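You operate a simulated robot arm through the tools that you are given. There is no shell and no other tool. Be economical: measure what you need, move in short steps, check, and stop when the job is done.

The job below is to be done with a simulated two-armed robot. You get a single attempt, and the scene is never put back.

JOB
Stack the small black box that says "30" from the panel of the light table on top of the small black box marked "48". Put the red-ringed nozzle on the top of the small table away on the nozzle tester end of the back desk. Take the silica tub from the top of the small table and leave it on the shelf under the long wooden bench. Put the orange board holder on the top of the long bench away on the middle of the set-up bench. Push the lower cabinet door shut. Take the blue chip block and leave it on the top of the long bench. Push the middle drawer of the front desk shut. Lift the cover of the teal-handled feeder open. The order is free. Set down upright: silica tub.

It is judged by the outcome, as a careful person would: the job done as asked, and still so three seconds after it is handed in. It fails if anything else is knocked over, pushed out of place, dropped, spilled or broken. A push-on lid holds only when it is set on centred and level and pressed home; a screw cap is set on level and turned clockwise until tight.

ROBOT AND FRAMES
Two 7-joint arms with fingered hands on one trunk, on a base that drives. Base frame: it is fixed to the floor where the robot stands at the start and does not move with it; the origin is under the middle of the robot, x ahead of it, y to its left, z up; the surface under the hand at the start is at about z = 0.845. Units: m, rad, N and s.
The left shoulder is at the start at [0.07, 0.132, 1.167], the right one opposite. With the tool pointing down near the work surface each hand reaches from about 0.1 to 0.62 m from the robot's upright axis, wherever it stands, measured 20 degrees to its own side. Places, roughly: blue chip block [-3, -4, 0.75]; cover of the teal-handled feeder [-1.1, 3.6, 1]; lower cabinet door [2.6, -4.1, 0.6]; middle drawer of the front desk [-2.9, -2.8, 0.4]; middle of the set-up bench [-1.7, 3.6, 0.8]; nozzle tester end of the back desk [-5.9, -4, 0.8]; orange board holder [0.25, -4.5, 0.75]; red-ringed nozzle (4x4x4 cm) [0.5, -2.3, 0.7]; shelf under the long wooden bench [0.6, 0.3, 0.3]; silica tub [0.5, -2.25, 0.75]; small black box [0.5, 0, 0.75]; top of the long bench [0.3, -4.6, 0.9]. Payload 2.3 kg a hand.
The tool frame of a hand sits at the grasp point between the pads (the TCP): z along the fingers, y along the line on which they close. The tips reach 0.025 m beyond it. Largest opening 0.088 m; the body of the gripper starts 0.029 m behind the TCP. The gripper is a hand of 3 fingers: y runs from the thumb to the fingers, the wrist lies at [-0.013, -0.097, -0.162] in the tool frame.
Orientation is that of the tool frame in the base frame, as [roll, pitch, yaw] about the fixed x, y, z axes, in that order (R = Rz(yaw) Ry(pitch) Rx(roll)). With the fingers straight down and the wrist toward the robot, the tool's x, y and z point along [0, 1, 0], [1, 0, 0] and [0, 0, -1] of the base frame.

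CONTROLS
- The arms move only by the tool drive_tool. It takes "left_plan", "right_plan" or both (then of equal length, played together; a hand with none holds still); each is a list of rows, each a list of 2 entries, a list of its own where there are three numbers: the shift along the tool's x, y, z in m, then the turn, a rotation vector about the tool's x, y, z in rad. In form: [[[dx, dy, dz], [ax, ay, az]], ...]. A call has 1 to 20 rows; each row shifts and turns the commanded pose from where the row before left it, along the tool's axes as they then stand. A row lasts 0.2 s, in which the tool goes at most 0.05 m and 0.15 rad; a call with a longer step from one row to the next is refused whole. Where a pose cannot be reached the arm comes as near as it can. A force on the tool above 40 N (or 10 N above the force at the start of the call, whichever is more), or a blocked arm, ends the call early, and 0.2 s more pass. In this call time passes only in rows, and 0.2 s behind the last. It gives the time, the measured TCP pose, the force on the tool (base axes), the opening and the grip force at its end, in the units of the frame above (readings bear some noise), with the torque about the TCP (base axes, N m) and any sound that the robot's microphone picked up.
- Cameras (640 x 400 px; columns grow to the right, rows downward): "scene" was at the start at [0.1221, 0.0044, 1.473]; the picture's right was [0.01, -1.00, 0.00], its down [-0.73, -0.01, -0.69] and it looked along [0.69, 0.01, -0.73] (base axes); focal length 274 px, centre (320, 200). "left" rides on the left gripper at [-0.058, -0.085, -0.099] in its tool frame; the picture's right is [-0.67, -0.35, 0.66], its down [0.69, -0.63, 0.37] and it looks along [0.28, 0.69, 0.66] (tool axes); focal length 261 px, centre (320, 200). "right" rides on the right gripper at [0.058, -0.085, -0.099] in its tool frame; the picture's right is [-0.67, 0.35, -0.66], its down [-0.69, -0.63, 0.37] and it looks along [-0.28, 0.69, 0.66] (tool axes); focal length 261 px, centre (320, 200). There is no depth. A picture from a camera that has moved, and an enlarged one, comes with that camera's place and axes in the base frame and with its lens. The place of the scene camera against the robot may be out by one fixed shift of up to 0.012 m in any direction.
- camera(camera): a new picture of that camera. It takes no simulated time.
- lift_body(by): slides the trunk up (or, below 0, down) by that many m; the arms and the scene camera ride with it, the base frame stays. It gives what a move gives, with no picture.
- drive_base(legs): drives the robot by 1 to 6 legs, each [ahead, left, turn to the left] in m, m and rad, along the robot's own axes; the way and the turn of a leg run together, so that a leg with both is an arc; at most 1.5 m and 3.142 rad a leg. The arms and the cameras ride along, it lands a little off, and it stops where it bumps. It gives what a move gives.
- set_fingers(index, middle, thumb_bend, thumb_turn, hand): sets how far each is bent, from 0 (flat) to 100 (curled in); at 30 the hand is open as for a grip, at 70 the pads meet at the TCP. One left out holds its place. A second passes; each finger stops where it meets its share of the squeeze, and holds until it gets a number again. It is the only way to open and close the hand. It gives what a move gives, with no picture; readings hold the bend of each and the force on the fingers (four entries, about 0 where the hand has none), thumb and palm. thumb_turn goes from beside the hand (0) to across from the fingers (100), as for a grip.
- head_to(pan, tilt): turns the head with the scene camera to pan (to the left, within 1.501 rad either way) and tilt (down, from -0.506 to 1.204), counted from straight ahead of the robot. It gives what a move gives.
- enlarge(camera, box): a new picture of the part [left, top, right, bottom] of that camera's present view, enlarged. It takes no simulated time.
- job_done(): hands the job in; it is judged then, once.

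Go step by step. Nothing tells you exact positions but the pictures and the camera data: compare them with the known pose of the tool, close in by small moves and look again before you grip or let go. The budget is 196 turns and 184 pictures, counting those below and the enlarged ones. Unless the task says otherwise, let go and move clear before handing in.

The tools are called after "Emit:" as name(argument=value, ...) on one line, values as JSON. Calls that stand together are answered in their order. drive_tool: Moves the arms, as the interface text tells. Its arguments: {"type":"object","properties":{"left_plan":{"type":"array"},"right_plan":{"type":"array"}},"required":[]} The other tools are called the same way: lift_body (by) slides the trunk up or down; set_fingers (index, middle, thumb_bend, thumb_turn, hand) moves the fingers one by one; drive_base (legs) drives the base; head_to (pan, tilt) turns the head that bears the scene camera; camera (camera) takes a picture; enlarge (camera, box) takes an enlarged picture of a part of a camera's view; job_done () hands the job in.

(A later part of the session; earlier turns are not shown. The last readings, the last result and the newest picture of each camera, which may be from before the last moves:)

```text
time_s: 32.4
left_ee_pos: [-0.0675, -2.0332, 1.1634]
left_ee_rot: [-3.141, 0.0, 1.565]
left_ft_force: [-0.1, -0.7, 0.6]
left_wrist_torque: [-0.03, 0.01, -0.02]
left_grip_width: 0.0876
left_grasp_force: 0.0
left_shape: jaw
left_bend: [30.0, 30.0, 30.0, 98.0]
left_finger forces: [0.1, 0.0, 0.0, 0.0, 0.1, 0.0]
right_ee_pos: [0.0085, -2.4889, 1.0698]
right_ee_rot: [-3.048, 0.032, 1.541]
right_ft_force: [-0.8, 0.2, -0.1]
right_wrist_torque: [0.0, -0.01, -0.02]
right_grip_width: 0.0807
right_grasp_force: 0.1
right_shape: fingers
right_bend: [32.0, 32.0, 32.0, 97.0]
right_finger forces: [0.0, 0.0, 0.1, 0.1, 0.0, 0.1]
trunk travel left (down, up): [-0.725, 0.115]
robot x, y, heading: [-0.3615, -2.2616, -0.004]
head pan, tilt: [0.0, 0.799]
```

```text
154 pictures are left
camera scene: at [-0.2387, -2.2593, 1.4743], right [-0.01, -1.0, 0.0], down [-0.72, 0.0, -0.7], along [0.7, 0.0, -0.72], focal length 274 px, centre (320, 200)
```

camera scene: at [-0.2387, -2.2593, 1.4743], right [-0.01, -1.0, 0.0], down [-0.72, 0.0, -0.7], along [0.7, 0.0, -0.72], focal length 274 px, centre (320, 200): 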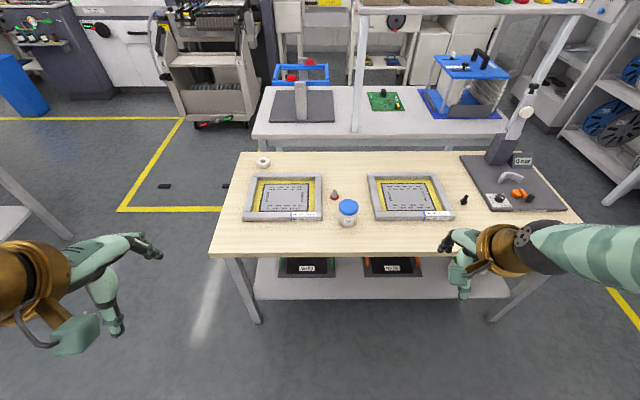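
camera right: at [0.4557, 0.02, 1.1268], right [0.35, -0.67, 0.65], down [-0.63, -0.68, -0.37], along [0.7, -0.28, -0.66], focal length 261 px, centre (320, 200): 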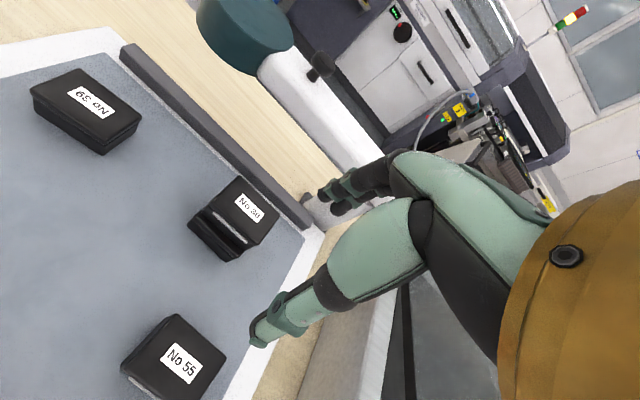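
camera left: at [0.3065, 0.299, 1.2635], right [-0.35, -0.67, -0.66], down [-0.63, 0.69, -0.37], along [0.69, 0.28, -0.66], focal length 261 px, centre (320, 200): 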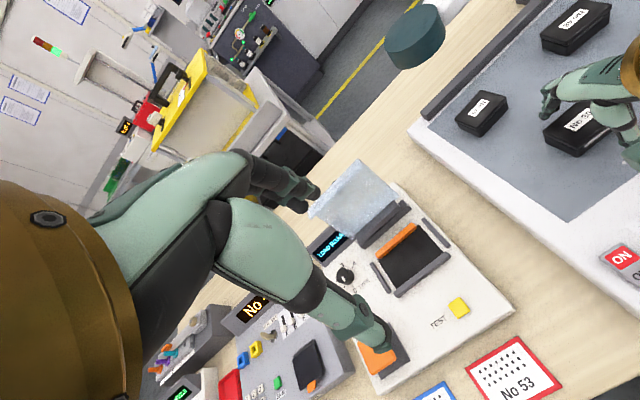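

Emit:
enlarge(camera="scene", box=[220, 140, 400, 260])

Emit:
drive_base(legs=[[0.32, 0, 0]])

Emit:
head_to(pan=0, tilt=1.0)

Emit:
camera(camera="scene")

```text
3.33 times, centred on (310, 200) of scene
camera zoom: at [-0.2387, -2.2593, 1.4743], right [-0.01, -1.0, 0.0], down [-0.72, 0.0, -0.7], along [0.7, 0.0, -0.72], focal length 915 px, centre (353, 200)
```

zoom: 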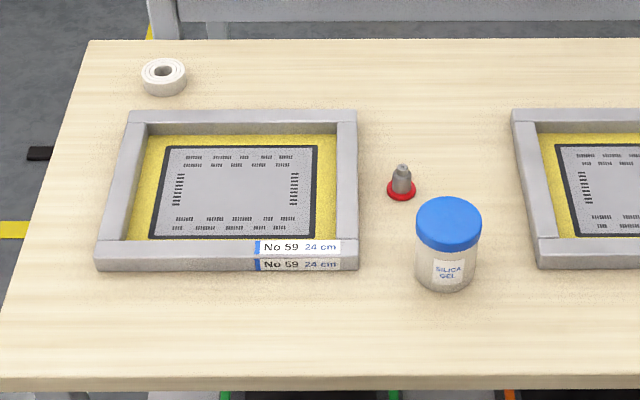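

```text
time_s: 34.5
left_ee_pos: [0.2474, -2.0359, 1.163]
left_ee_rot: [3.14, 0.0, 1.567]
left_ft_force: [-0.2, -0.3, 0.6]
left_wrist_torque: [0.03, 0.02, 0.02]
left_grip_width: 0.0878
left_grasp_force: 0.1
left_shape: jaw
left_bend: [30.0, 30.0, 30.0, 98.0]
left_finger forces: [0.1, 0.0, 0.0, 0.0, 0.1, 0.0]
right_ee_pos: [0.3251, -2.4914, 1.071]
right_ee_rot: [-3.051, 0.033, 1.541]
right_ft_force: [0.5, 0.4, -1.1]
right_wrist_torque: [-0.01, -0.02, 0.01]
right_grip_width: 0.0804
right_grasp_force: 0.1
right_shape: fingers
right_bend: [32.0, 32.0, 32.0, 97.0]
right_finger forces: [0.0, 0.0, 0.0, 0.0, 0.1, 0.0]
trunk travel left (down, up): [-0.725, 0.115]
robot x, y, heading: [-0.0437, -2.2628, -0.005]
head pan, tilt: [0.0, 0.799]
```

```text
time_s: 35.3
left_ee_pos: [0.249, -2.0354, 1.1628]
left_ee_rot: [3.141, -0.001, 1.567]
left_ft_force: [0.4, -0.2, 0.0]
left_wrist_torque: [-0.03, 0.0, 0.02]
left_grip_width: 0.0877
left_grasp_force: 0.0
left_shape: jaw
left_bend: [30.0, 30.0, 30.0, 98.0]
left_finger forces: [0.0, 0.0, 0.0, 0.0, 0.0, 0.0]
right_ee_pos: [0.3259, -2.4907, 1.0693]
right_ee_rot: [-3.049, 0.032, 1.541]
right_ft_force: [0.7, 0.0, -0.7]
right_wrist_torque: [0.0, 0.01, 0.01]
right_grip_width: 0.0805
right_grasp_force: 0.0
right_shape: fingers
right_bend: [32.0, 32.0, 32.0, 97.0]
right_finger forces: [0.1, 0.1, 0.0, 0.1, 0.0, 0.0]
trunk travel left (down, up): [-0.725, 0.115]
robot x, y, heading: [-0.0426, -2.2617, -0.007]
head pan, tilt: [0.0, 1.0]
```

```text
152 pictures are left
camera scene: at [0.0679, -2.2609, 1.4591], right [-0.01, -1.0, 0.0], down [-0.84, 0.0, -0.54], along [0.54, 0.0, -0.84], focal length 274 px, centre (320, 200)
```

scene: 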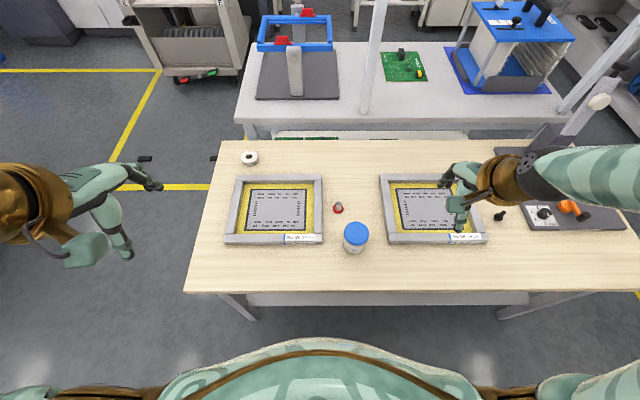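

The tub lid top is near (0.393, −2.356, 0.795), nozzle near (0.52, −2.316). Since the tub goes on a low shelf, I'll grasp it from the side: turn the right hand horizontal pointing forward.

Emit:
drive_tool(right_plan=[[[0, 0, 0], [-0.0864, -0.0864, -0.0864]], [[0, 0, 0], [-0.0864, -0.0864, -0.0864]], [[0, 0, 0], [-0.0864, -0.0864, -0.0864]], [[0, 0, 0], [-0.0864, -0.0864, -0.0864]], [[0, 0, 0], [-0.0864, -0.0864, -0.0864]], [[0, 0, 0], [-0.0864, -0.0864, -0.0864]], [[0, 0, 0], [-0.0864, -0.0864, -0.0864]], [[0, 0, 0], [-0.0864, -0.0864, -0.0864]], [[0, 0, 0], [-0.0864, -0.0864, -0.0864]], [[0, 0, 0], [-0.0864, -0.0864, -0.0864]], [[0, 0, 0], [-0.0864, -0.0864, -0.0864]], [[0, 0, 0], [-0.0864, -0.0864, -0.0864]], [[0, 0, 0], [-0.0864, -0.0864, -0.0864]], [[0, 0, 0], [-0.0864, -0.0864, -0.0864]]])

Emit:
camera(camera="scene")

```text
time_s: 38.3
left_ee_pos: [0.2503, -2.036, 1.1624]
left_ee_rot: [-3.14, 0.0, 1.565]
left_ft_force: [0.3, 1.1, 0.2]
left_wrist_torque: [-0.01, 0.01, 0.0]
left_grip_width: 0.0877
left_grasp_force: 0.0
left_shape: jaw
left_bend: [30.0, 30.0, 30.0, 98.0]
left_finger forces: [0.1, 0.1, 0.0, 0.1, 0.1, 0.0]
right_ee_pos: [0.3585, -2.5127, 1.075]
right_ee_rot: [-2.858, 1.434, -2.995]
right_ft_force: [0.0, -0.5, 0.1]
right_wrist_torque: [0.0, 0.02, 0.02]
right_grip_width: 0.0802
right_grasp_force: 0.1
right_shape: fingers
right_bend: [32.0, 32.0, 32.0, 97.0]
right_finger forces: [0.0, 0.0, 0.1, 0.0, 0.0, 0.1]
right hand out of reach, approached as far as the arm can: row 2, 5, 6, 7, 8
trunk travel left (down, up): [-0.725, 0.115]
robot x, y, heading: [-0.0428, -2.2624, -0.005]
head pan, tilt: [0.0, 1.0]
```

```text
151 pictures are left
camera scene: at [0.0679, -2.2615, 1.459], right [-0.01, -1.0, 0.0], down [-0.84, 0.0, -0.54], along [0.54, 0.0, -0.84], focal length 274 px, centre (320, 200)
```

scene: 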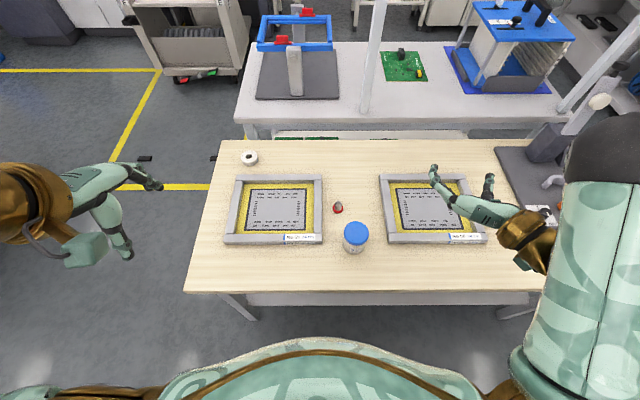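

A vertical grasp by the top is actually simpler (and fits the shelf too), so I'll use the left hand for the tub. I restore the right hand to pointing down and shift the base right.

Emit:
drive_tool(right_plan=[[[0, 0, 0], [0.0864, 0.0864, 0.0864]], [[0, 0, 0], [0.0864, 0.0864, 0.0864]], [[0, 0, 0], [0.0864, 0.0864, 0.0864]], [[0, 0, 0], [0.0864, 0.0864, 0.0864]], [[0, 0, 0], [0.0864, 0.0864, 0.0864]], [[0, 0, 0], [0.0864, 0.0864, 0.0864]], [[0, 0, 0], [0.0864, 0.0864, 0.0864]], [[0, 0, 0], [0.0864, 0.0864, 0.0864]], [[0, 0, 0], [0.0864, 0.0864, 0.0864]], [[0, 0, 0], [0.0864, 0.0864, 0.0864]], [[0, 0, 0], [0.0864, 0.0864, 0.0864]], [[0, 0, 0], [0.0864, 0.0864, 0.0864]], [[0, 0, 0], [0.0864, 0.0864, 0.0864]], [[0, 0, 0], [0.0864, 0.0864, 0.0864]]])

Emit:
drive_base(legs=[[0, -0.2, 0]])

Emit:
camera(camera="scene")

Emit:
camera(camera="left")

```text
time_s: 41.3
left_ee_pos: [0.2493, -2.0353, 1.162]
left_ee_rot: [3.142, 0.0, 1.566]
left_ft_force: [-0.5, -0.1, -0.2]
left_wrist_torque: [0.03, 0.0, 0.0]
left_grip_width: 0.0879
left_grasp_force: 0.0
left_shape: jaw
left_bend: [30.0, 30.0, 30.0, 98.0]
left_finger forces: [0.0, 0.1, 0.0, 0.0, 0.0, 0.0]
right_ee_pos: [0.3585, -2.5137, 1.0762]
right_ee_rot: [-3.008, 0.035, 1.432]
right_ft_force: [0.3, -0.8, -0.3]
right_wrist_torque: [0.01, 0.02, 0.03]
right_grip_width: 0.0804
right_grasp_force: 0.0
right_shape: fingers
right_bend: [32.0, 32.0, 32.0, 97.0]
right_finger forces: [0.0, 0.0, 0.0, 0.0, 0.0, 0.0]
trunk travel left (down, up): [-0.725, 0.115]
robot x, y, heading: [-0.0456, -2.2638, -0.006]
head pan, tilt: [0.0, 1.0]
```

```text
time_s: 42.9
left_ee_pos: [0.2478, -2.2315, 1.1614]
left_ee_rot: [3.141, 0.004, 1.563]
left_ft_force: [1.2, 0.0, 0.0]
left_wrist_torque: [-0.02, 0.04, 0.01]
left_grip_width: 0.0879
left_grasp_force: 0.1
left_shape: jaw
left_bend: [30.0, 30.0, 30.0, 98.0]
left_finger forces: [0.0, 0.0, 0.0, 0.0, 0.1, 0.1]
right_ee_pos: [0.3565, -2.7103, 1.0751]
right_ee_rot: [-3.011, 0.037, 1.432]
right_ft_force: [0.4, 0.0, 0.3]
right_wrist_torque: [-0.03, -0.06, 0.0]
right_grip_width: 0.0801
right_grasp_force: 0.1
right_shape: fingers
right_bend: [32.0, 32.0, 32.0, 97.0]
right_finger forces: [0.0, 0.0, 0.1, 0.1, 0.1, 0.1]
trunk travel left (down, up): [-0.725, 0.115]
robot x, y, heading: [-0.046, -2.4635, -0.011]
head pan, tilt: [0.0, 1.0]
```

```text
150 pictures are left
camera scene: at [0.0662, -2.4563, 1.4591], right [-0.01, -1.0, 0.0], down [-0.84, 0.0, -0.54], along [0.54, -0.01, -0.84], focal length 274 px, centre (320, 200)
```

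scene: 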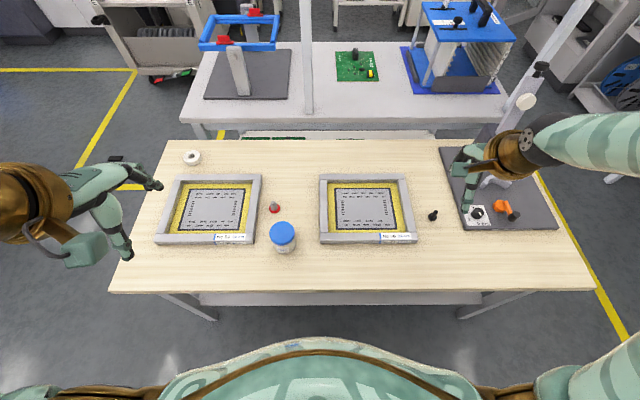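

```text
149 pictures are left
camera left: at [0.1616, -2.2891, 1.2624], right [-0.35, -0.67, -0.65], down [-0.62, 0.69, -0.37], along [0.7, 0.28, -0.66], focal length 261 px, centre (320, 200)
```

left: 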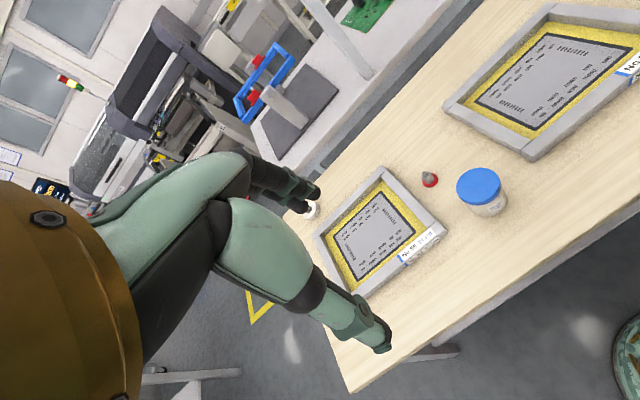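

Tub at (0.391, −2.361), lid top ≈0.795. Left hand moves above it.

Emit:
drive_tool(left_plan=[[[-0.0186, 0.0204, 0.04], [0, 0, 0]], [[-0.0186, 0.0204, 0.04], [0, 0, 0]], [[-0.0186, 0.0204, 0.04], [0, 0, 0]], [[-0.0186, 0.0204, 0.04], [0, 0, 0]], [[-0.0186, 0.0204, 0.04], [0, 0, 0]], [[-0.0186, 0.0204, 0.03], [0, 0, 0]], [[-0.0186, 0.0204, 0.02], [0, 0, 0]]])

Emit:
camera(camera="left")

Emit:
camera(camera="scene")

```text
time_s: 44.5
left_ee_pos: [0.3894, -2.3699, 0.9127]
left_ee_rot: [-3.141, 0.0, 1.565]
left_ft_force: [-0.2, -0.1, 0.3]
left_wrist_torque: [-0.03, 0.04, -0.03]
left_grip_width: 0.0879
left_grasp_force: 0.0
left_shape: jaw
left_bend: [30.0, 30.0, 30.0, 98.0]
left_finger forces: [0.1, 0.1, 0.0, 0.1, 0.0, 0.1]
right_ee_pos: [0.3564, -2.7142, 1.0744]
right_ee_rot: [-3.009, 0.036, 1.432]
right_ft_force: [0.0, -0.4, 0.6]
right_wrist_torque: [0.01, 0.04, 0.04]
right_grip_width: 0.0802
right_grasp_force: 0.0
right_shape: fingers
right_bend: [32.0, 32.0, 32.0, 97.0]
right_finger forces: [0.0, 0.0, 0.0, 0.0, 0.0, 0.1]
trunk travel left (down, up): [-0.725, 0.115]
robot x, y, heading: [-0.0456, -2.4629, -0.006]
head pan, tilt: [0.0, 1.0]
```

```text
148 pictures are left
camera left: at [0.3027, -2.4261, 1.012], right [-0.35, -0.67, -0.66], down [-0.62, 0.69, -0.36], along [0.7, 0.28, -0.66], focal length 261 px, centre (320, 200)
```

left: 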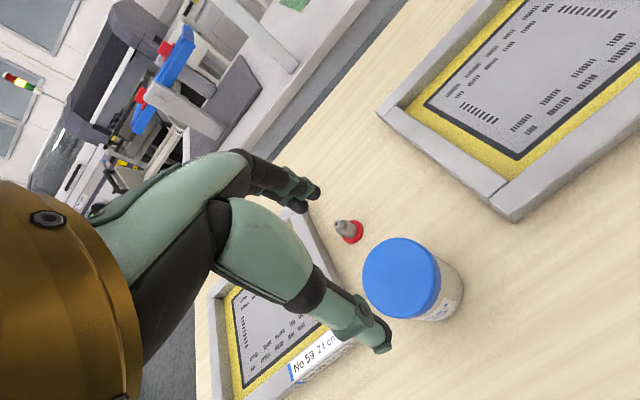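

```text
147 pictures are left
camera scene: at [0.0673, -2.4613, 1.459], right [-0.01, -1.0, 0.0], down [-0.84, 0.01, -0.54], along [0.54, 0.0, -0.84], focal length 274 px, centre (320, 200)
```

scene: 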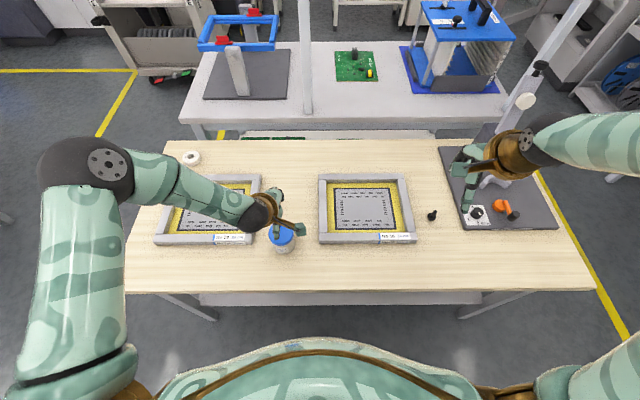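

Emit:
drive_tool(left_plan=[[[0.005, 0.003, 0.03], [0, 0, 0]], [[0, 0, 0.03], [0, 0, 0]], [[0, 0, 0.03], [0, 0, 0]], [[0, 0, 0.02], [0, 0, 0]], [[0, 0, 0.015], [0, 0, 0]]])

Emit:
camera(camera="left")

```text
time_s: 45.7
left_ee_pos: [0.3923, -2.3625, 0.7899]
left_ee_rot: [3.139, -0.001, 1.565]
left_ft_force: [2.4, 0.6, 3.0]
left_wrist_torque: [-0.04, -0.07, -0.01]
left_grip_width: 0.0878
left_grasp_force: 0.0
left_shape: jaw
left_bend: [29.0, 30.0, 30.0, 98.0]
left_finger forces: [3.5, 0.1, 0.1, 0.1, 0.1, 0.0]
right_ee_pos: [0.3565, -2.7128, 1.0748]
right_ee_rot: [-3.009, 0.036, 1.432]
right_ft_force: [0.8, 0.0, 0.4]
right_wrist_torque: [0.0, 0.02, 0.0]
right_grip_width: 0.0802
right_grasp_force: 0.0
right_shape: fingers
right_bend: [32.0, 32.0, 32.0, 97.0]
right_finger forces: [0.1, 0.0, 0.1, 0.1, 0.0, 0.1]
trunk travel left (down, up): [-0.725, 0.115]
robot x, y, heading: [-0.0466, -2.4587, -0.007]
head pan, tilt: [0.0, 1.0]
```

```text
146 pictures are left
camera left: at [0.306, -2.419, 0.8886], right [-0.35, -0.67, -0.66], down [-0.62, 0.69, -0.37], along [0.7, 0.28, -0.66], focal length 261 px, centre (320, 200)
```

left: 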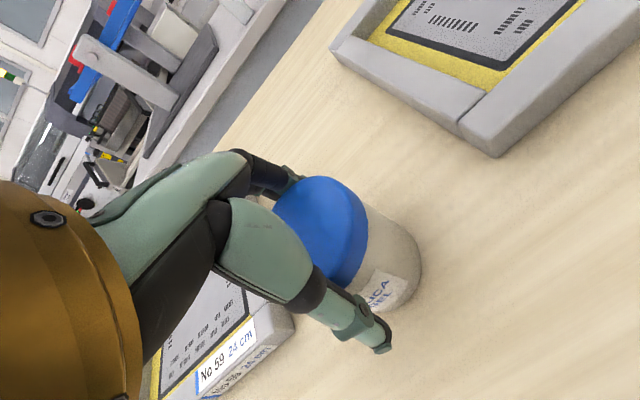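

One finger grazes the lid; I rise a bit, open the fingers more, shift ahead, and descend.

Emit:
drive_tool(left_plan=[[[0, 0.005, -0.015], [0, 0, 0]]])

Emit:
set_fingers(hand="left", index=22, middle=22, thumb_bend=22)

Emit:
drive_tool(left_plan=[[[0, 0, 0.015], [0, 0, 0]], [[0, 0, 0.008], [0, 0, 0]], [[0, 0, 0.007], [0, 0, 0]]])

Emit:
camera(camera="left")

Emit:
enlarge(camera="scene", box=[220, 160, 370, 260])

```text
time_s: 46.1
left_ee_pos: [0.3966, -2.3604, 0.8028]
left_ee_rot: [-3.141, 0.001, 1.562]
left_ft_force: [0.1, 0.1, -0.6]
left_wrist_torque: [0.0, 0.03, 0.01]
left_grip_width: 0.0878
left_grasp_force: 0.1
left_shape: jaw
left_bend: [30.0, 30.0, 30.0, 98.0]
left_finger forces: [0.0, 0.0, 0.0, 0.0, 0.1, 0.0]
right_ee_pos: [0.356, -2.7129, 1.0745]
right_ee_rot: [-3.009, 0.037, 1.432]
right_ft_force: [-0.4, -0.1, -0.1]
right_wrist_torque: [0.04, -0.01, -0.02]
right_grip_width: 0.0805
right_grasp_force: 0.1
right_shape: fingers
right_bend: [32.0, 32.0, 32.0, 97.0]
right_finger forces: [0.0, 0.0, 0.1, 0.0, 0.1, 0.0]
trunk travel left (down, up): [-0.725, 0.115]
robot x, y, heading: [-0.0467, -2.4645, -0.008]
head pan, tilt: [0.0, 1.0]
```

```text
time_s: 47.1
left_ee_pos: [0.3966, -2.361, 0.8024]
left_ee_rot: [-3.141, 0.001, 1.563]
left_ft_force: [0.9, 0.0, -0.7]
left_wrist_torque: [0.01, 0.02, -0.03]
left_grip_width: 0.0994
left_grasp_force: 0.1
left_shape: fingers
left_bend: [22.0, 22.0, 22.0, 98.0]
left_finger forces: [0.0, 0.1, 0.0, 0.1, 0.1, 0.0]
right_ee_pos: [0.3571, -2.7126, 1.0737]
right_ee_rot: [-3.008, 0.037, 1.432]
right_ft_force: [-1.1, -0.3, -0.1]
right_wrist_torque: [0.01, 0.0, 0.04]
right_grip_width: 0.0803
right_grasp_force: 0.0
right_shape: fingers
right_bend: [32.0, 32.0, 32.0, 97.0]
right_finger forces: [0.1, 0.0, 0.1, 0.0, 0.0, 0.1]
trunk travel left (down, up): [-0.725, 0.115]
robot x, y, heading: [-0.0442, -2.4618, -0.006]
head pan, tilt: [0.0, 1.0]
```

```text
time_s: 47.9
left_ee_pos: [0.3945, -2.3618, 0.7767]
left_ee_rot: [3.137, -0.001, 1.565]
left_ft_force: [-3.3, -1.0, 16.6]
left_wrist_torque: [-0.07, 0.07, -0.02]
left_grip_width: 0.1055
left_grasp_force: 8.6
left_shape: fingers
left_bend: [21.0, 22.0, 21.0, 97.0]
left_finger forces: [5.4, 0.0, 0.0, 0.1, 11.5, 0.1]
right_ee_pos: [0.3513, -2.7142, 1.077]
right_ee_rot: [-3.014, 0.035, 1.431]
right_ft_force: [0.4, 0.0, 0.4]
right_wrist_torque: [0.01, -0.03, 0.01]
right_grip_width: 0.0807
right_grasp_force: 0.0
right_shape: fingers
right_bend: [32.0, 32.0, 32.0, 97.0]
right_finger forces: [0.0, 0.1, 0.0, 0.0, 0.0, 0.0]
trunk travel left (down, up): [-0.725, 0.115]
robot x, y, heading: [-0.0461, -2.4622, -0.006]
head pan, tilt: [0.0, 1.0]
```

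```text
145 pictures are left
camera left: at [0.3082, -2.4195, 0.875], right [-0.35, -0.67, -0.66], down [-0.62, 0.69, -0.37], along [0.7, 0.28, -0.66], focal length 261 px, centre (320, 200)
```

left: 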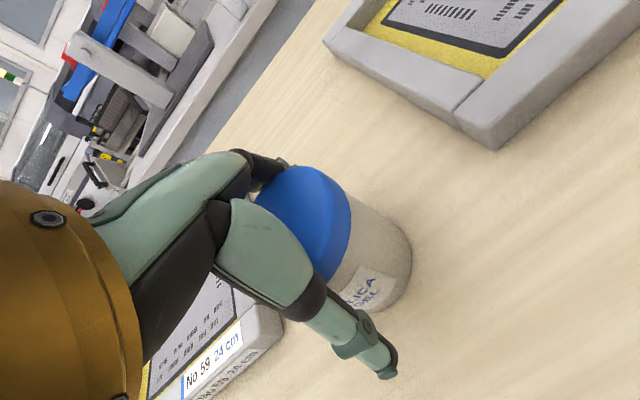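

```text
4.00 times, centred on (295, 210) of scene
camera zoom: at [0.0601, -2.4615, 1.4598], right [-0.01, -1.0, 0.0], down [-0.84, 0.01, -0.54], along [0.54, 0.0, -0.84], focal length 1098 px, centre (420, 160)
```

zoom: 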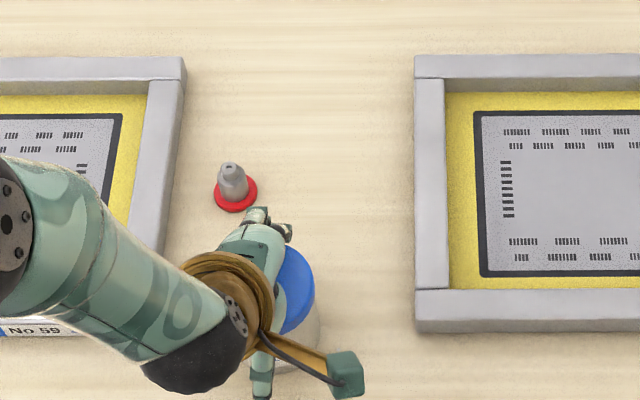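

The finger bases rest on the lid; back up 6 mm and close.

Emit:
drive_tool(left_plan=[[[0, 0, -0.008], [0, 0, 0]]])

Emit:
set_fingers(hand="left", index=65, middle=65, thumb_bend=65)

Emit:
camera(camera="left")

```text
time_s: 48.3
left_ee_pos: [0.3995, -2.3609, 0.7813]
left_ee_rot: [-3.138, -0.001, 1.565]
left_ft_force: [-0.6, -0.2, 0.1]
left_wrist_torque: [-0.03, 0.01, 0.01]
left_grip_width: 0.1019
left_grasp_force: 1.2
left_shape: fingers
left_bend: [22.0, 22.0, 21.0, 97.0]
left_finger forces: [0.8, 0.0, 0.0, 0.1, 1.4, 0.0]
right_ee_pos: [0.3568, -2.7126, 1.0733]
right_ee_rot: [-3.01, 0.036, 1.434]
right_ft_force: [0.5, 0.6, -0.7]
right_wrist_torque: [0.0, 0.02, 0.05]
right_grip_width: 0.0805
right_grasp_force: 0.1
right_shape: fingers
right_bend: [32.0, 32.0, 32.0, 97.0]
right_finger forces: [0.0, 0.0, 0.0, 0.0, 0.0, 0.0]
trunk travel left (down, up): [-0.725, 0.115]
robot x, y, heading: [-0.0497, -2.4584, -0.008]
head pan, tilt: [0.0, 1.0]
```

```text
time_s: 49.3
left_ee_pos: [0.3972, -2.3613, 0.781]
left_ee_rot: [-3.141, 0.0, 1.563]
left_ft_force: [3.2, 0.3, 5.5]
left_wrist_torque: [0.02, -0.37, 0.02]
left_grip_width: 0.0669
left_grasp_force: 31.4
left_shape: fingers
left_bend: [28.0, 47.0, 58.0, 96.0]
left_finger forces: [23.1, 8.2, 0.1, 0.0, 31.1, 0.1]
right_ee_pos: [0.3546, -2.7124, 1.0751]
right_ee_rot: [-3.012, 0.037, 1.434]
right_ft_force: [-0.5, -0.1, 0.6]
right_wrist_torque: [0.0, 0.03, 0.01]
right_grip_width: 0.0802
right_grasp_force: 0.1
right_shape: fingers
right_bend: [32.0, 32.0, 32.0, 97.0]
right_finger forces: [0.0, 0.0, 0.0, 0.0, 0.0, 0.0]
trunk travel left (down, up): [-0.725, 0.115]
robot x, y, heading: [-0.0483, -2.4646, -0.012]
head pan, tilt: [0.0, 1.0]
```

```text
143 pictures are left
camera left: at [0.3119, -2.4184, 0.8811], right [-0.35, -0.67, -0.66], down [-0.62, 0.69, -0.37], along [0.7, 0.28, -0.66], focal length 261 px, centre (320, 200)
```

left: 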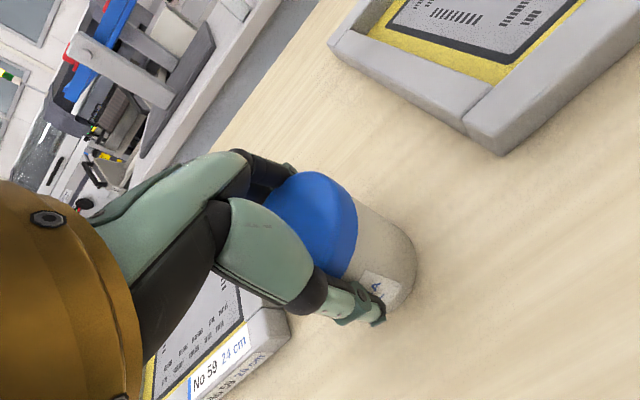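

Emit:
enlarge(camera="scene", box=[255, 190, 315, 260])

Emit:
camera(camera="right")

```text
5.71 times, centred on (285, 225) of scene
camera zoom: at [0.0657, -2.46, 1.4592], right [-0.01, -1.0, 0.0], down [-0.84, 0.01, -0.54], along [0.54, 0.0, -0.84], focal length 1568 px, centre (520, 57)
```

zoom: 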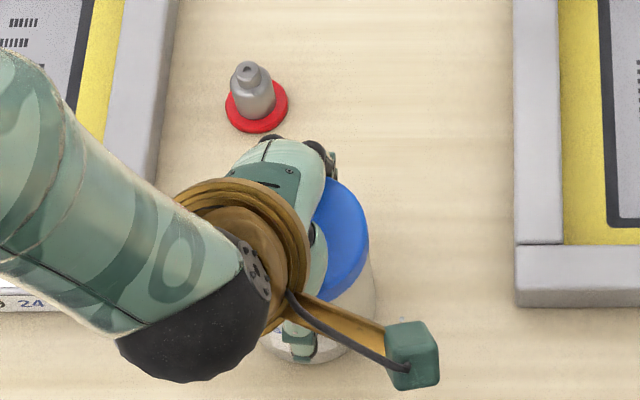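

```text
141 pictures are left
camera right: at [0.2939, -2.6412, 1.1813], right [0.34, -0.7, 0.63], down [-0.76, -0.6, -0.26], along [0.55, -0.39, -0.74], focal length 261 px, centre (320, 200)
```

right: 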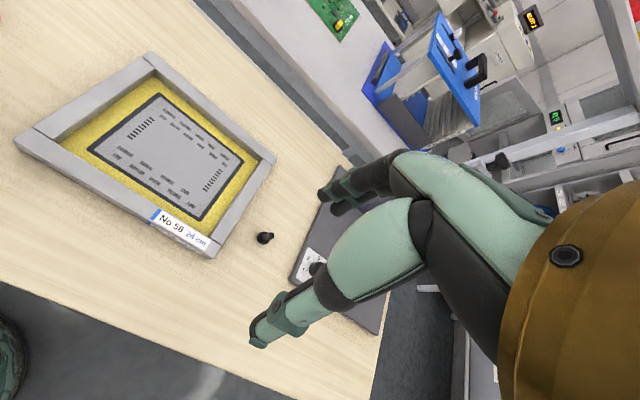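

It looks centred; try a small lift.

Emit:
drive_tool(left_plan=[[[0, 0, -0.01], [0, 0, 0]], [[0, 0, -0.02], [0, 0, 0]], [[0, 0, -0.03], [0, 0, 0]]])

Emit:
camera(camera="left")

Emit:
enlarge(camera="scene", box=[235, 180, 325, 270])

```text
time_s: 50.1
left_ee_pos: [0.3976, -2.3608, 0.8421]
left_ee_rot: [-3.14, 0.001, 1.562]
left_ft_force: [-0.2, -0.4, -1.1]
left_wrist_torque: [-0.01, 0.01, -0.01]
left_grip_width: 0.066
left_grasp_force: 24.1
left_shape: fingers
left_bend: [28.0, 48.0, 57.0, 96.0]
left_finger forces: [16.0, 7.1, 0.1, 0.0, 25.0, 0.0]
right_ee_pos: [0.3563, -2.7126, 1.0753]
right_ee_rot: [-3.011, 0.034, 1.433]
right_ft_force: [0.8, 0.8, -0.5]
right_wrist_torque: [-0.01, 0.04, -0.05]
right_grip_width: 0.0803
right_grasp_force: 0.0
right_shape: fingers
right_bend: [32.0, 32.0, 32.0, 97.0]
right_finger forces: [0.0, 0.0, 0.0, 0.0, 0.1, 0.1]
trunk travel left (down, up): [-0.725, 0.115]
robot x, y, heading: [-0.0515, -2.461, -0.01]
head pan, tilt: [0.0, 1.0]
```

```text
140 pictures are left
camera left: at [0.3114, -2.4186, 0.9415], right [-0.35, -0.67, -0.66], down [-0.62, 0.69, -0.37], along [0.7, 0.28, -0.66], focal length 261 px, centre (320, 200)
```

left: 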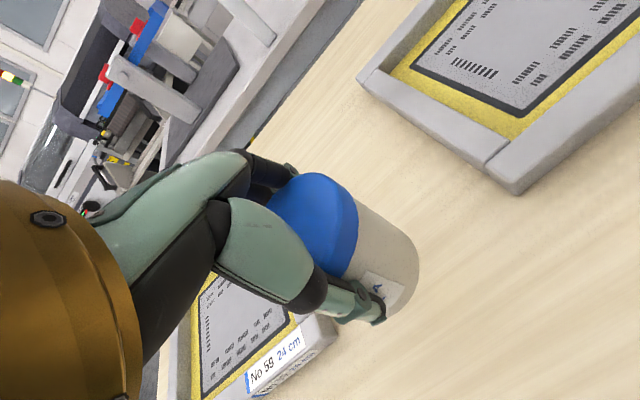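

```text
4.44 times, centred on (280, 225) of scene
camera zoom: at [0.066, -2.4604, 1.459], right [-0.01, -1.0, 0.0], down [-0.84, 0.01, -0.54], along [0.54, 0.0, -0.84], focal length 1220 px, centre (498, 89)
```

zoom: 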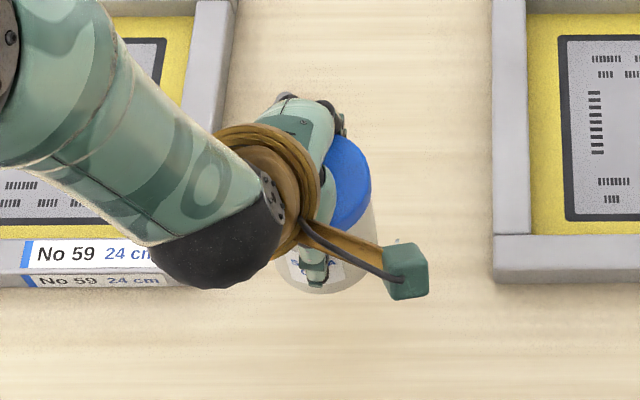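

The tub is held upright. I raise it, back off and drive back to the bench.

Emit:
drive_tool(left_plan=[[[0, 0, -0.05], [0, 0, 0]], [[0, -0.02, -0.04], [0, 0, 0]], [[0, -0.03, -0.03], [0, 0, 0]]])

Emit:
drive_base(legs=[[-0.4, 0, 0], [0, 1.35, 0], [0, 1.35, 0]])

Emit:
head_to(pan=0, tilt=0.7)

Emit:
camera(camera="scene")

```text
time_s: 50.9
left_ee_pos: [0.347, -2.3619, 0.9625]
left_ee_rot: [-3.142, 0.0, 1.563]
left_ft_force: [-0.1, -0.2, -1.6]
left_wrist_torque: [-0.03, -0.02, 0.01]
left_grip_width: 0.0658
left_grasp_force: 24.1
left_shape: fingers
left_bend: [28.0, 48.0, 57.0, 96.0]
left_finger forces: [16.0, 7.3, 0.1, 0.0, 24.7, 0.1]
right_ee_pos: [0.3544, -2.7126, 1.0741]
right_ee_rot: [-3.01, 0.036, 1.433]
right_ft_force: [-0.1, 1.3, 0.1]
right_wrist_torque: [-0.02, -0.02, -0.03]
right_grip_width: 0.0805
right_grasp_force: 0.0
right_shape: fingers
right_bend: [32.0, 32.0, 32.0, 97.0]
right_finger forces: [0.0, 0.0, 0.0, 0.0, 0.0, 0.1]
trunk travel left (down, up): [-0.725, 0.115]
robot x, y, heading: [-0.0457, -2.4631, -0.005]
head pan, tilt: [0.0, 1.0]
```

```text
time_s: 65.9
left_ee_pos: [-0.0353, 0.2899, 0.9616]
left_ee_rot: [3.14, 0.0, 1.552]
left_ft_force: [-0.4, -0.8, -2.2]
left_wrist_torque: [0.0, 0.02, 0.03]
left_grip_width: 0.0656
left_grasp_force: 24.3
left_shape: fingers
left_bend: [28.0, 48.0, 57.0, 96.0]
left_finger forces: [15.9, 7.1, 0.1, 0.0, 24.5, 0.0]
right_ee_pos: [-0.0306, -0.0608, 1.0744]
right_ee_rot: [-3.008, 0.037, 1.422]
right_ft_force: [0.1, 0.1, 0.3]
right_wrist_torque: [0.02, 0.01, -0.03]
right_grip_width: 0.0803
right_grasp_force: 0.1
right_shape: fingers
right_bend: [32.0, 32.0, 32.0, 97.0]
right_finger forces: [0.1, 0.0, 0.0, 0.0, 0.0, 0.0]
trunk travel left (down, up): [-0.725, 0.115]
robot x, y, heading: [-0.4316, 0.1954, -0.018]
head pan, tilt: [0.0, 1.0]
```

```text
time_s: 66.7
left_ee_pos: [-0.0346, 0.2903, 0.9611]
left_ee_rot: [-3.141, -0.001, 1.551]
left_ft_force: [-0.3, 0.3, -1.7]
left_wrist_torque: [0.0, 0.01, 0.02]
left_grip_width: 0.0657
left_grasp_force: 24.0
left_shape: fingers
left_bend: [28.0, 48.0, 57.0, 96.0]
left_finger forces: [15.9, 7.1, 0.0, 0.0, 24.4, 0.1]
right_ee_pos: [-0.0307, -0.0605, 1.0754]
right_ee_rot: [-3.008, 0.037, 1.42]
right_ft_force: [-0.7, 0.1, -0.4]
right_wrist_torque: [-0.01, -0.02, 0.0]
right_grip_width: 0.0804
right_grasp_force: 0.1
right_shape: fingers
right_bend: [32.0, 32.0, 32.0, 97.0]
right_finger forces: [0.0, 0.1, 0.1, 0.0, 0.0, 0.1]
trunk travel left (down, up): [-0.725, 0.115]
robot x, y, heading: [-0.4275, 0.1938, -0.02]
head pan, tilt: [0.0, 0.7]
```

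```text
138 pictures are left
camera scene: at [-0.3021, 0.1952, 1.4823], right [-0.02, -1.0, 0.0], down [-0.65, 0.01, -0.76], along [0.76, -0.01, -0.65], focal length 274 px, centre (320, 200)
```

scene: 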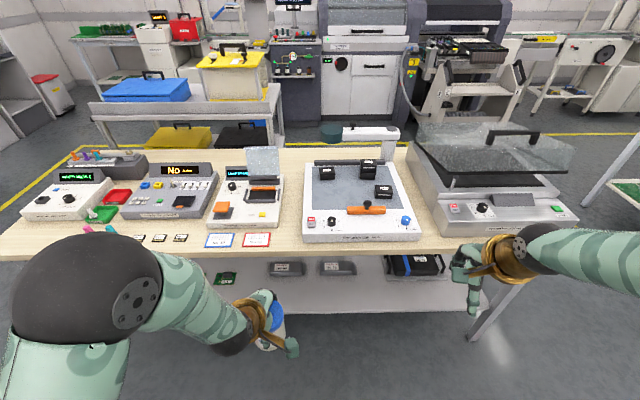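

I lower the trunk while clear of the bench and look at the shelf level.

Emit:
lift_body(by=-0.5)

Emit:
head_to(pan=0, tilt=0.6)

Emit:
camera(camera="scene")

Emit:
camera(camera="left")

```text
refused: -0.5 is not a number from -0.4 to 0.4
```

```text
time_s: 67.3
left_ee_pos: [-0.0348, 0.2898, 0.9625]
left_ee_rot: [-3.141, 0.0, 1.554]
left_ft_force: [0.2, 0.1, -2.0]
left_wrist_torque: [-0.01, -0.01, 0.02]
left_grip_width: 0.0658
left_grasp_force: 23.5
left_shape: fingers
left_bend: [28.0, 48.0, 57.0, 96.0]
left_finger forces: [15.9, 7.2, 0.0, 0.0, 24.5, 0.0]
right_ee_pos: [-0.0304, -0.0606, 1.0733]
right_ee_rot: [-3.009, 0.035, 1.42]
right_ft_force: [0.3, 0.1, 0.9]
right_wrist_torque: [0.02, 0.02, 0.02]
right_grip_width: 0.0806
right_grasp_force: 0.0
right_shape: fingers
right_bend: [32.0, 32.0, 32.0, 97.0]
right_finger forces: [0.1, 0.0, 0.1, 0.1, 0.0, 0.0]
trunk travel left (down, up): [-0.725, 0.115]
robot x, y, heading: [-0.4291, 0.1886, -0.022]
head pan, tilt: [0.0, 0.6]
```

```text
137 pictures are left
camera scene: at [-0.2986, 0.195, 1.491], right [-0.02, -1.0, 0.0], down [-0.57, 0.01, -0.82], along [0.82, -0.02, -0.57], focal length 274 px, centre (320, 200)
```

scene: 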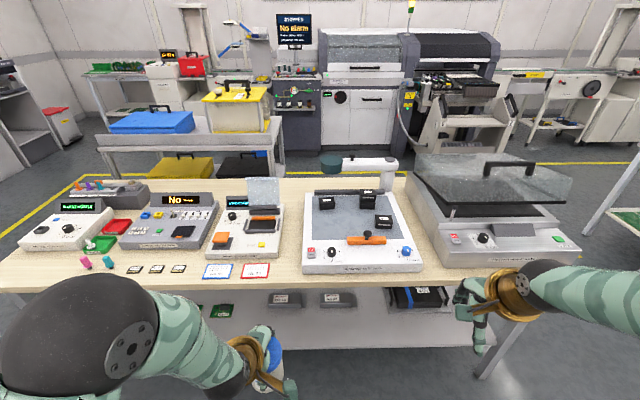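

```text
136 pictures are left
camera left: at [-0.1225, 0.2338, 1.0613], right [-0.36, -0.66, -0.66], down [-0.62, 0.7, -0.37], along [0.7, 0.27, -0.66], focal length 261 px, centre (320, 200)
```

left: 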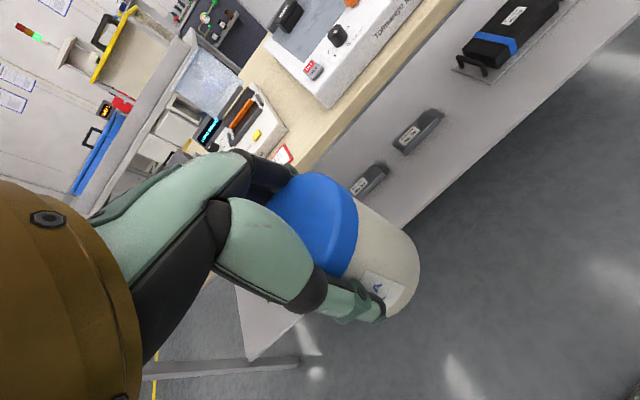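

Emit:
lift_body(by=-0.4)

Emit:
lift_body(by=-0.08)

Emit:
camera(camera="scene")

Emit:
camera(camera="left")

```text
time_s: 71.2
left_ee_pos: [-0.0362, 0.2902, 0.5619]
left_ee_rot: [-3.141, -0.001, 1.551]
left_ft_force: [-1.2, 0.9, -2.3]
left_wrist_torque: [0.0, 0.03, 0.0]
left_grip_width: 0.0657
left_grasp_force: 23.4
left_shape: fingers
left_bend: [28.0, 48.0, 57.0, 96.0]
left_finger forces: [15.7, 7.2, 0.1, 0.1, 24.2, 0.0]
right_ee_pos: [-0.0314, -0.0612, 0.6747]
right_ee_rot: [-3.009, 0.038, 1.42]
right_ft_force: [0.7, 0.5, -0.2]
right_wrist_torque: [-0.01, -0.02, -0.04]
right_grip_width: 0.0807
right_grasp_force: 0.0
right_shape: fingers
right_bend: [32.0, 32.0, 32.0, 97.0]
right_finger forces: [0.0, 0.1, 0.0, 0.0, 0.0, 0.1]
trunk travel left (down, up): [-0.325, 0.515]
robot x, y, heading: [-0.4335, 0.196, -0.017]
head pan, tilt: [0.0, 0.6]
```

```text
time_s: 72.3
left_ee_pos: [-0.0352, 0.2892, 0.4813]
left_ee_rot: [-3.141, 0.0, 1.55]
left_ft_force: [-0.3, -0.1, -1.9]
left_wrist_torque: [0.02, 0.04, -0.02]
left_grip_width: 0.0657
left_grasp_force: 23.3
left_shape: fingers
left_bend: [28.0, 48.0, 57.0, 96.0]
left_finger forces: [15.7, 7.2, 0.1, 0.0, 24.2, 0.0]
right_ee_pos: [-0.0306, -0.0608, 0.5937]
right_ee_rot: [-3.009, 0.035, 1.421]
right_ft_force: [-0.2, 0.3, -0.2]
right_wrist_torque: [-0.02, 0.03, -0.03]
right_grip_width: 0.0805
right_grasp_force: 0.0
right_shape: fingers
right_bend: [32.0, 32.0, 32.0, 97.0]
right_finger forces: [0.0, 0.0, 0.0, 0.0, 0.1, 0.0]
trunk travel left (down, up): [-0.245, 0.595]
robot x, y, heading: [-0.4315, 0.1979, -0.015]
head pan, tilt: [0.0, 0.6]
```

```text
135 pictures are left
camera scene: at [-0.299, 0.195, 1.011], right [-0.02, -1.0, 0.0], down [-0.57, 0.01, -0.82], along [0.82, -0.02, -0.57], focal length 274 px, centre (320, 200)
```

scene: 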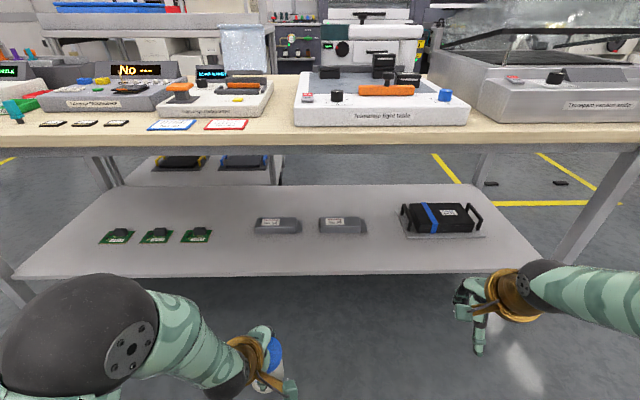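

```text
134 pictures are left
camera left: at [-0.1228, 0.2337, 0.5813], right [-0.36, -0.66, -0.66], down [-0.62, 0.7, -0.37], along [0.7, 0.27, -0.66], focal length 261 px, centre (320, 200)
```

left: 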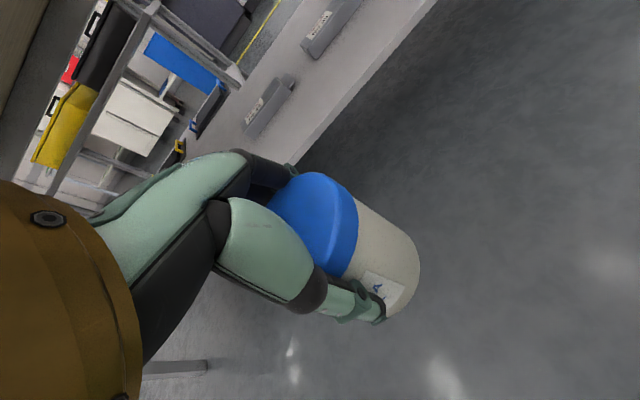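

The shelf (z≈0.3) has free room near its front. I lower the right hand out of the way, drive in, then extend the left arm.

Emit:
drive_tool(right_plan=[[[0, 0, 0.04], [0, 0, 0]], [[0, 0, 0.04], [0, 0, 0]], [[0, 0, 0.04], [0, 0, 0]]])

Emit:
drive_base(legs=[[0.26, 0, 0]])

Emit:
drive_tool(left_plan=[[[0, 0.045, 0], [0, 0, 0]], [[0, 0.045, 0], [0, 0, 0]], [[0, 0.045, 0], [0, 0, 0]], [[0, 0.04, 0.01], [0, 0, 0]]])

Emit:
camera(camera="scene")

Emit:
camera(camera="left")

```text
time_s: 73.2
left_ee_pos: [-0.0359, 0.2896, 0.4824]
left_ee_rot: [3.141, 0.002, 1.55]
left_ft_force: [-0.8, -0.1, -2.5]
left_wrist_torque: [0.01, -0.01, -0.02]
left_grip_width: 0.0656
left_grasp_force: 23.5
left_shape: fingers
left_bend: [28.0, 48.0, 57.0, 96.0]
left_finger forces: [15.8, 7.2, 0.1, 0.0, 24.2, 0.1]
right_ee_pos: [-0.046, -0.0625, 0.4768]
right_ee_rot: [-3.01, 0.037, 1.421]
right_ft_force: [-1.3, 0.1, 0.5]
right_wrist_torque: [0.01, 0.01, 0.03]
right_grip_width: 0.0804
right_grasp_force: 0.0
right_shape: fingers
right_bend: [32.0, 32.0, 32.0, 97.0]
right_finger forces: [0.0, 0.1, 0.0, 0.0, 0.0, 0.1]
trunk travel left (down, up): [-0.245, 0.595]
robot x, y, heading: [-0.4274, 0.195, -0.022]
head pan, tilt: [0.0, 0.6]
```

```text
time_s: 75.0
left_ee_pos: [0.2253, 0.2846, 0.4816]
left_ee_rot: [3.14, 0.0, 1.553]
left_ft_force: [0.3, -1.1, -1.4]
left_wrist_torque: [0.02, 0.01, 0.02]
left_grip_width: 0.0654
left_grasp_force: 23.7
left_shape: fingers
left_bend: [28.0, 48.0, 57.0, 96.0]
left_finger forces: [15.8, 7.2, 0.1, 0.0, 24.1, 0.1]
right_ee_pos: [0.2151, -0.0675, 0.4762]
right_ee_rot: [-3.009, 0.036, 1.422]
right_ft_force: [0.2, -1.2, 0.2]
right_wrist_torque: [0.01, -0.04, 0.0]
right_grip_width: 0.0803
right_grasp_force: 0.0
right_shape: fingers
right_bend: [32.0, 32.0, 32.0, 97.0]
right_finger forces: [0.1, 0.0, 0.1, 0.0, 0.0, 0.0]
trunk travel left (down, up): [-0.245, 0.595]
robot x, y, heading: [-0.1722, 0.1879, -0.016]
head pan, tilt: [0.0, 0.6]
```

```text
time_s: 76.0
left_ee_pos: [0.3976, 0.2825, 0.4701]
left_ee_rot: [-3.14, 0.001, 1.553]
left_ft_force: [-0.1, -0.3, -2.6]
left_wrist_torque: [0.03, -0.02, -0.02]
left_grip_width: 0.0654
left_grasp_force: 23.0
left_shape: fingers
left_bend: [29.0, 48.0, 56.0, 96.0]
left_finger forces: [15.3, 7.1, 0.1, 0.1, 23.2, 0.0]
right_ee_pos: [0.215, -0.0671, 0.4766]
right_ee_rot: [-3.009, 0.037, 1.424]
right_ft_force: [-0.3, -1.2, 0.4]
right_wrist_torque: [-0.01, 0.02, 0.01]
right_grip_width: 0.0806
right_grasp_force: 0.1
right_shape: fingers
right_bend: [32.0, 32.0, 32.0, 97.0]
right_finger forces: [0.0, 0.0, 0.0, 0.0, 0.0, 0.0]
trunk travel left (down, up): [-0.245, 0.595]
robot x, y, heading: [-0.1697, 0.1903, -0.018]
head pan, tilt: [0.0, 0.6]
```

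```text
133 pictures are left
camera scene: at [-0.0379, 0.1903, 1.0109], right [-0.02, -1.0, 0.0], down [-0.57, 0.01, -0.82], along [0.82, -0.01, -0.57], focal length 274 px, centre (320, 200)
```

scene: 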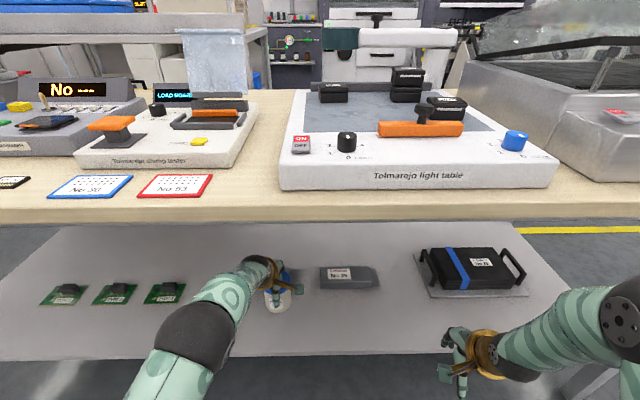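

```text
132 pictures are left
camera left: at [0.3108, 0.2262, 0.5695], right [-0.36, -0.66, -0.65], down [-0.62, 0.7, -0.36], along [0.7, 0.27, -0.66], focal length 261 px, centre (320, 200)
```

left: 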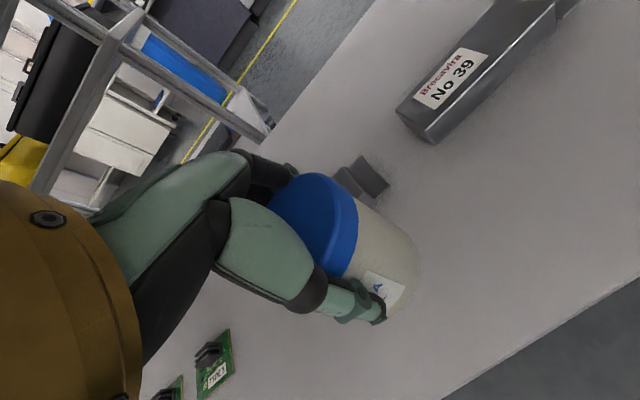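

Clear spot. Lower until touch.

Emit:
drive_tool(left_plan=[[[0, 0, 0.03], [0, 0, 0]], [[0, 0, 0.02], [0, 0, 0]], [[0, 0, 0.01], [0, 0, 0]]])

Emit:
camera(camera="left")

Emit:
camera(camera="scene")

```text
time_s: 76.8
left_ee_pos: [0.3994, 0.2815, 0.4102]
left_ee_rot: [-3.142, -0.001, 1.554]
left_ft_force: [0.4, 0.0, -1.9]
left_wrist_torque: [0.02, 0.01, -0.02]
left_grip_width: 0.0656
left_grasp_force: 22.3
left_shape: fingers
left_bend: [29.0, 48.0, 56.0, 96.0]
left_finger forces: [15.1, 7.0, 0.0, 0.0, 23.0, 0.1]
right_ee_pos: [0.2144, -0.0671, 0.4765]
right_ee_rot: [-3.01, 0.036, 1.423]
right_ft_force: [0.2, 0.6, 0.2]
right_wrist_torque: [-0.01, 0.0, 0.0]
right_grip_width: 0.0805
right_grasp_force: 0.0
right_shape: fingers
right_bend: [32.0, 32.0, 32.0, 97.0]
right_finger forces: [0.0, 0.0, 0.0, 0.0, 0.0, 0.0]
trunk travel left (down, up): [-0.245, 0.595]
robot x, y, heading: [-0.1688, 0.1872, -0.017]
head pan, tilt: [0.0, 0.6]
```

```text
131 pictures are left
camera left: at [0.3126, 0.2262, 0.511], right [-0.36, -0.66, -0.66], down [-0.62, 0.7, -0.37], along [0.7, 0.27, -0.66], focal length 261 px, centre (320, 200)
```

left: 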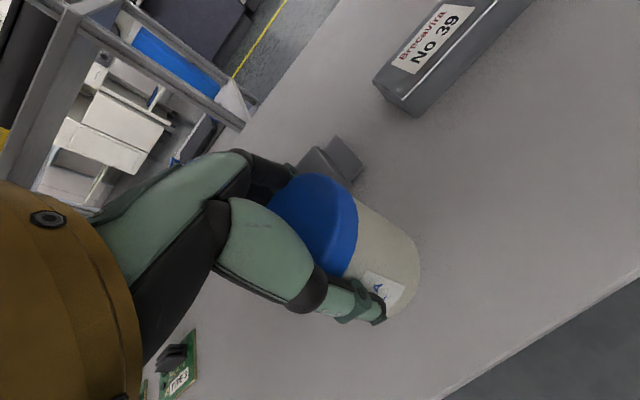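

```text
130 pictures are left
camera scene: at [-0.0384, 0.1902, 1.011], right [-0.02, -1.0, 0.0], down [-0.57, 0.01, -0.82], along [0.82, -0.01, -0.57], focal length 274 px, centre (320, 200)
```

scene: 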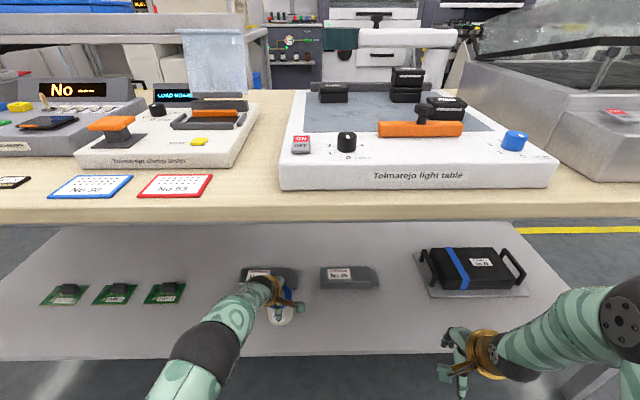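

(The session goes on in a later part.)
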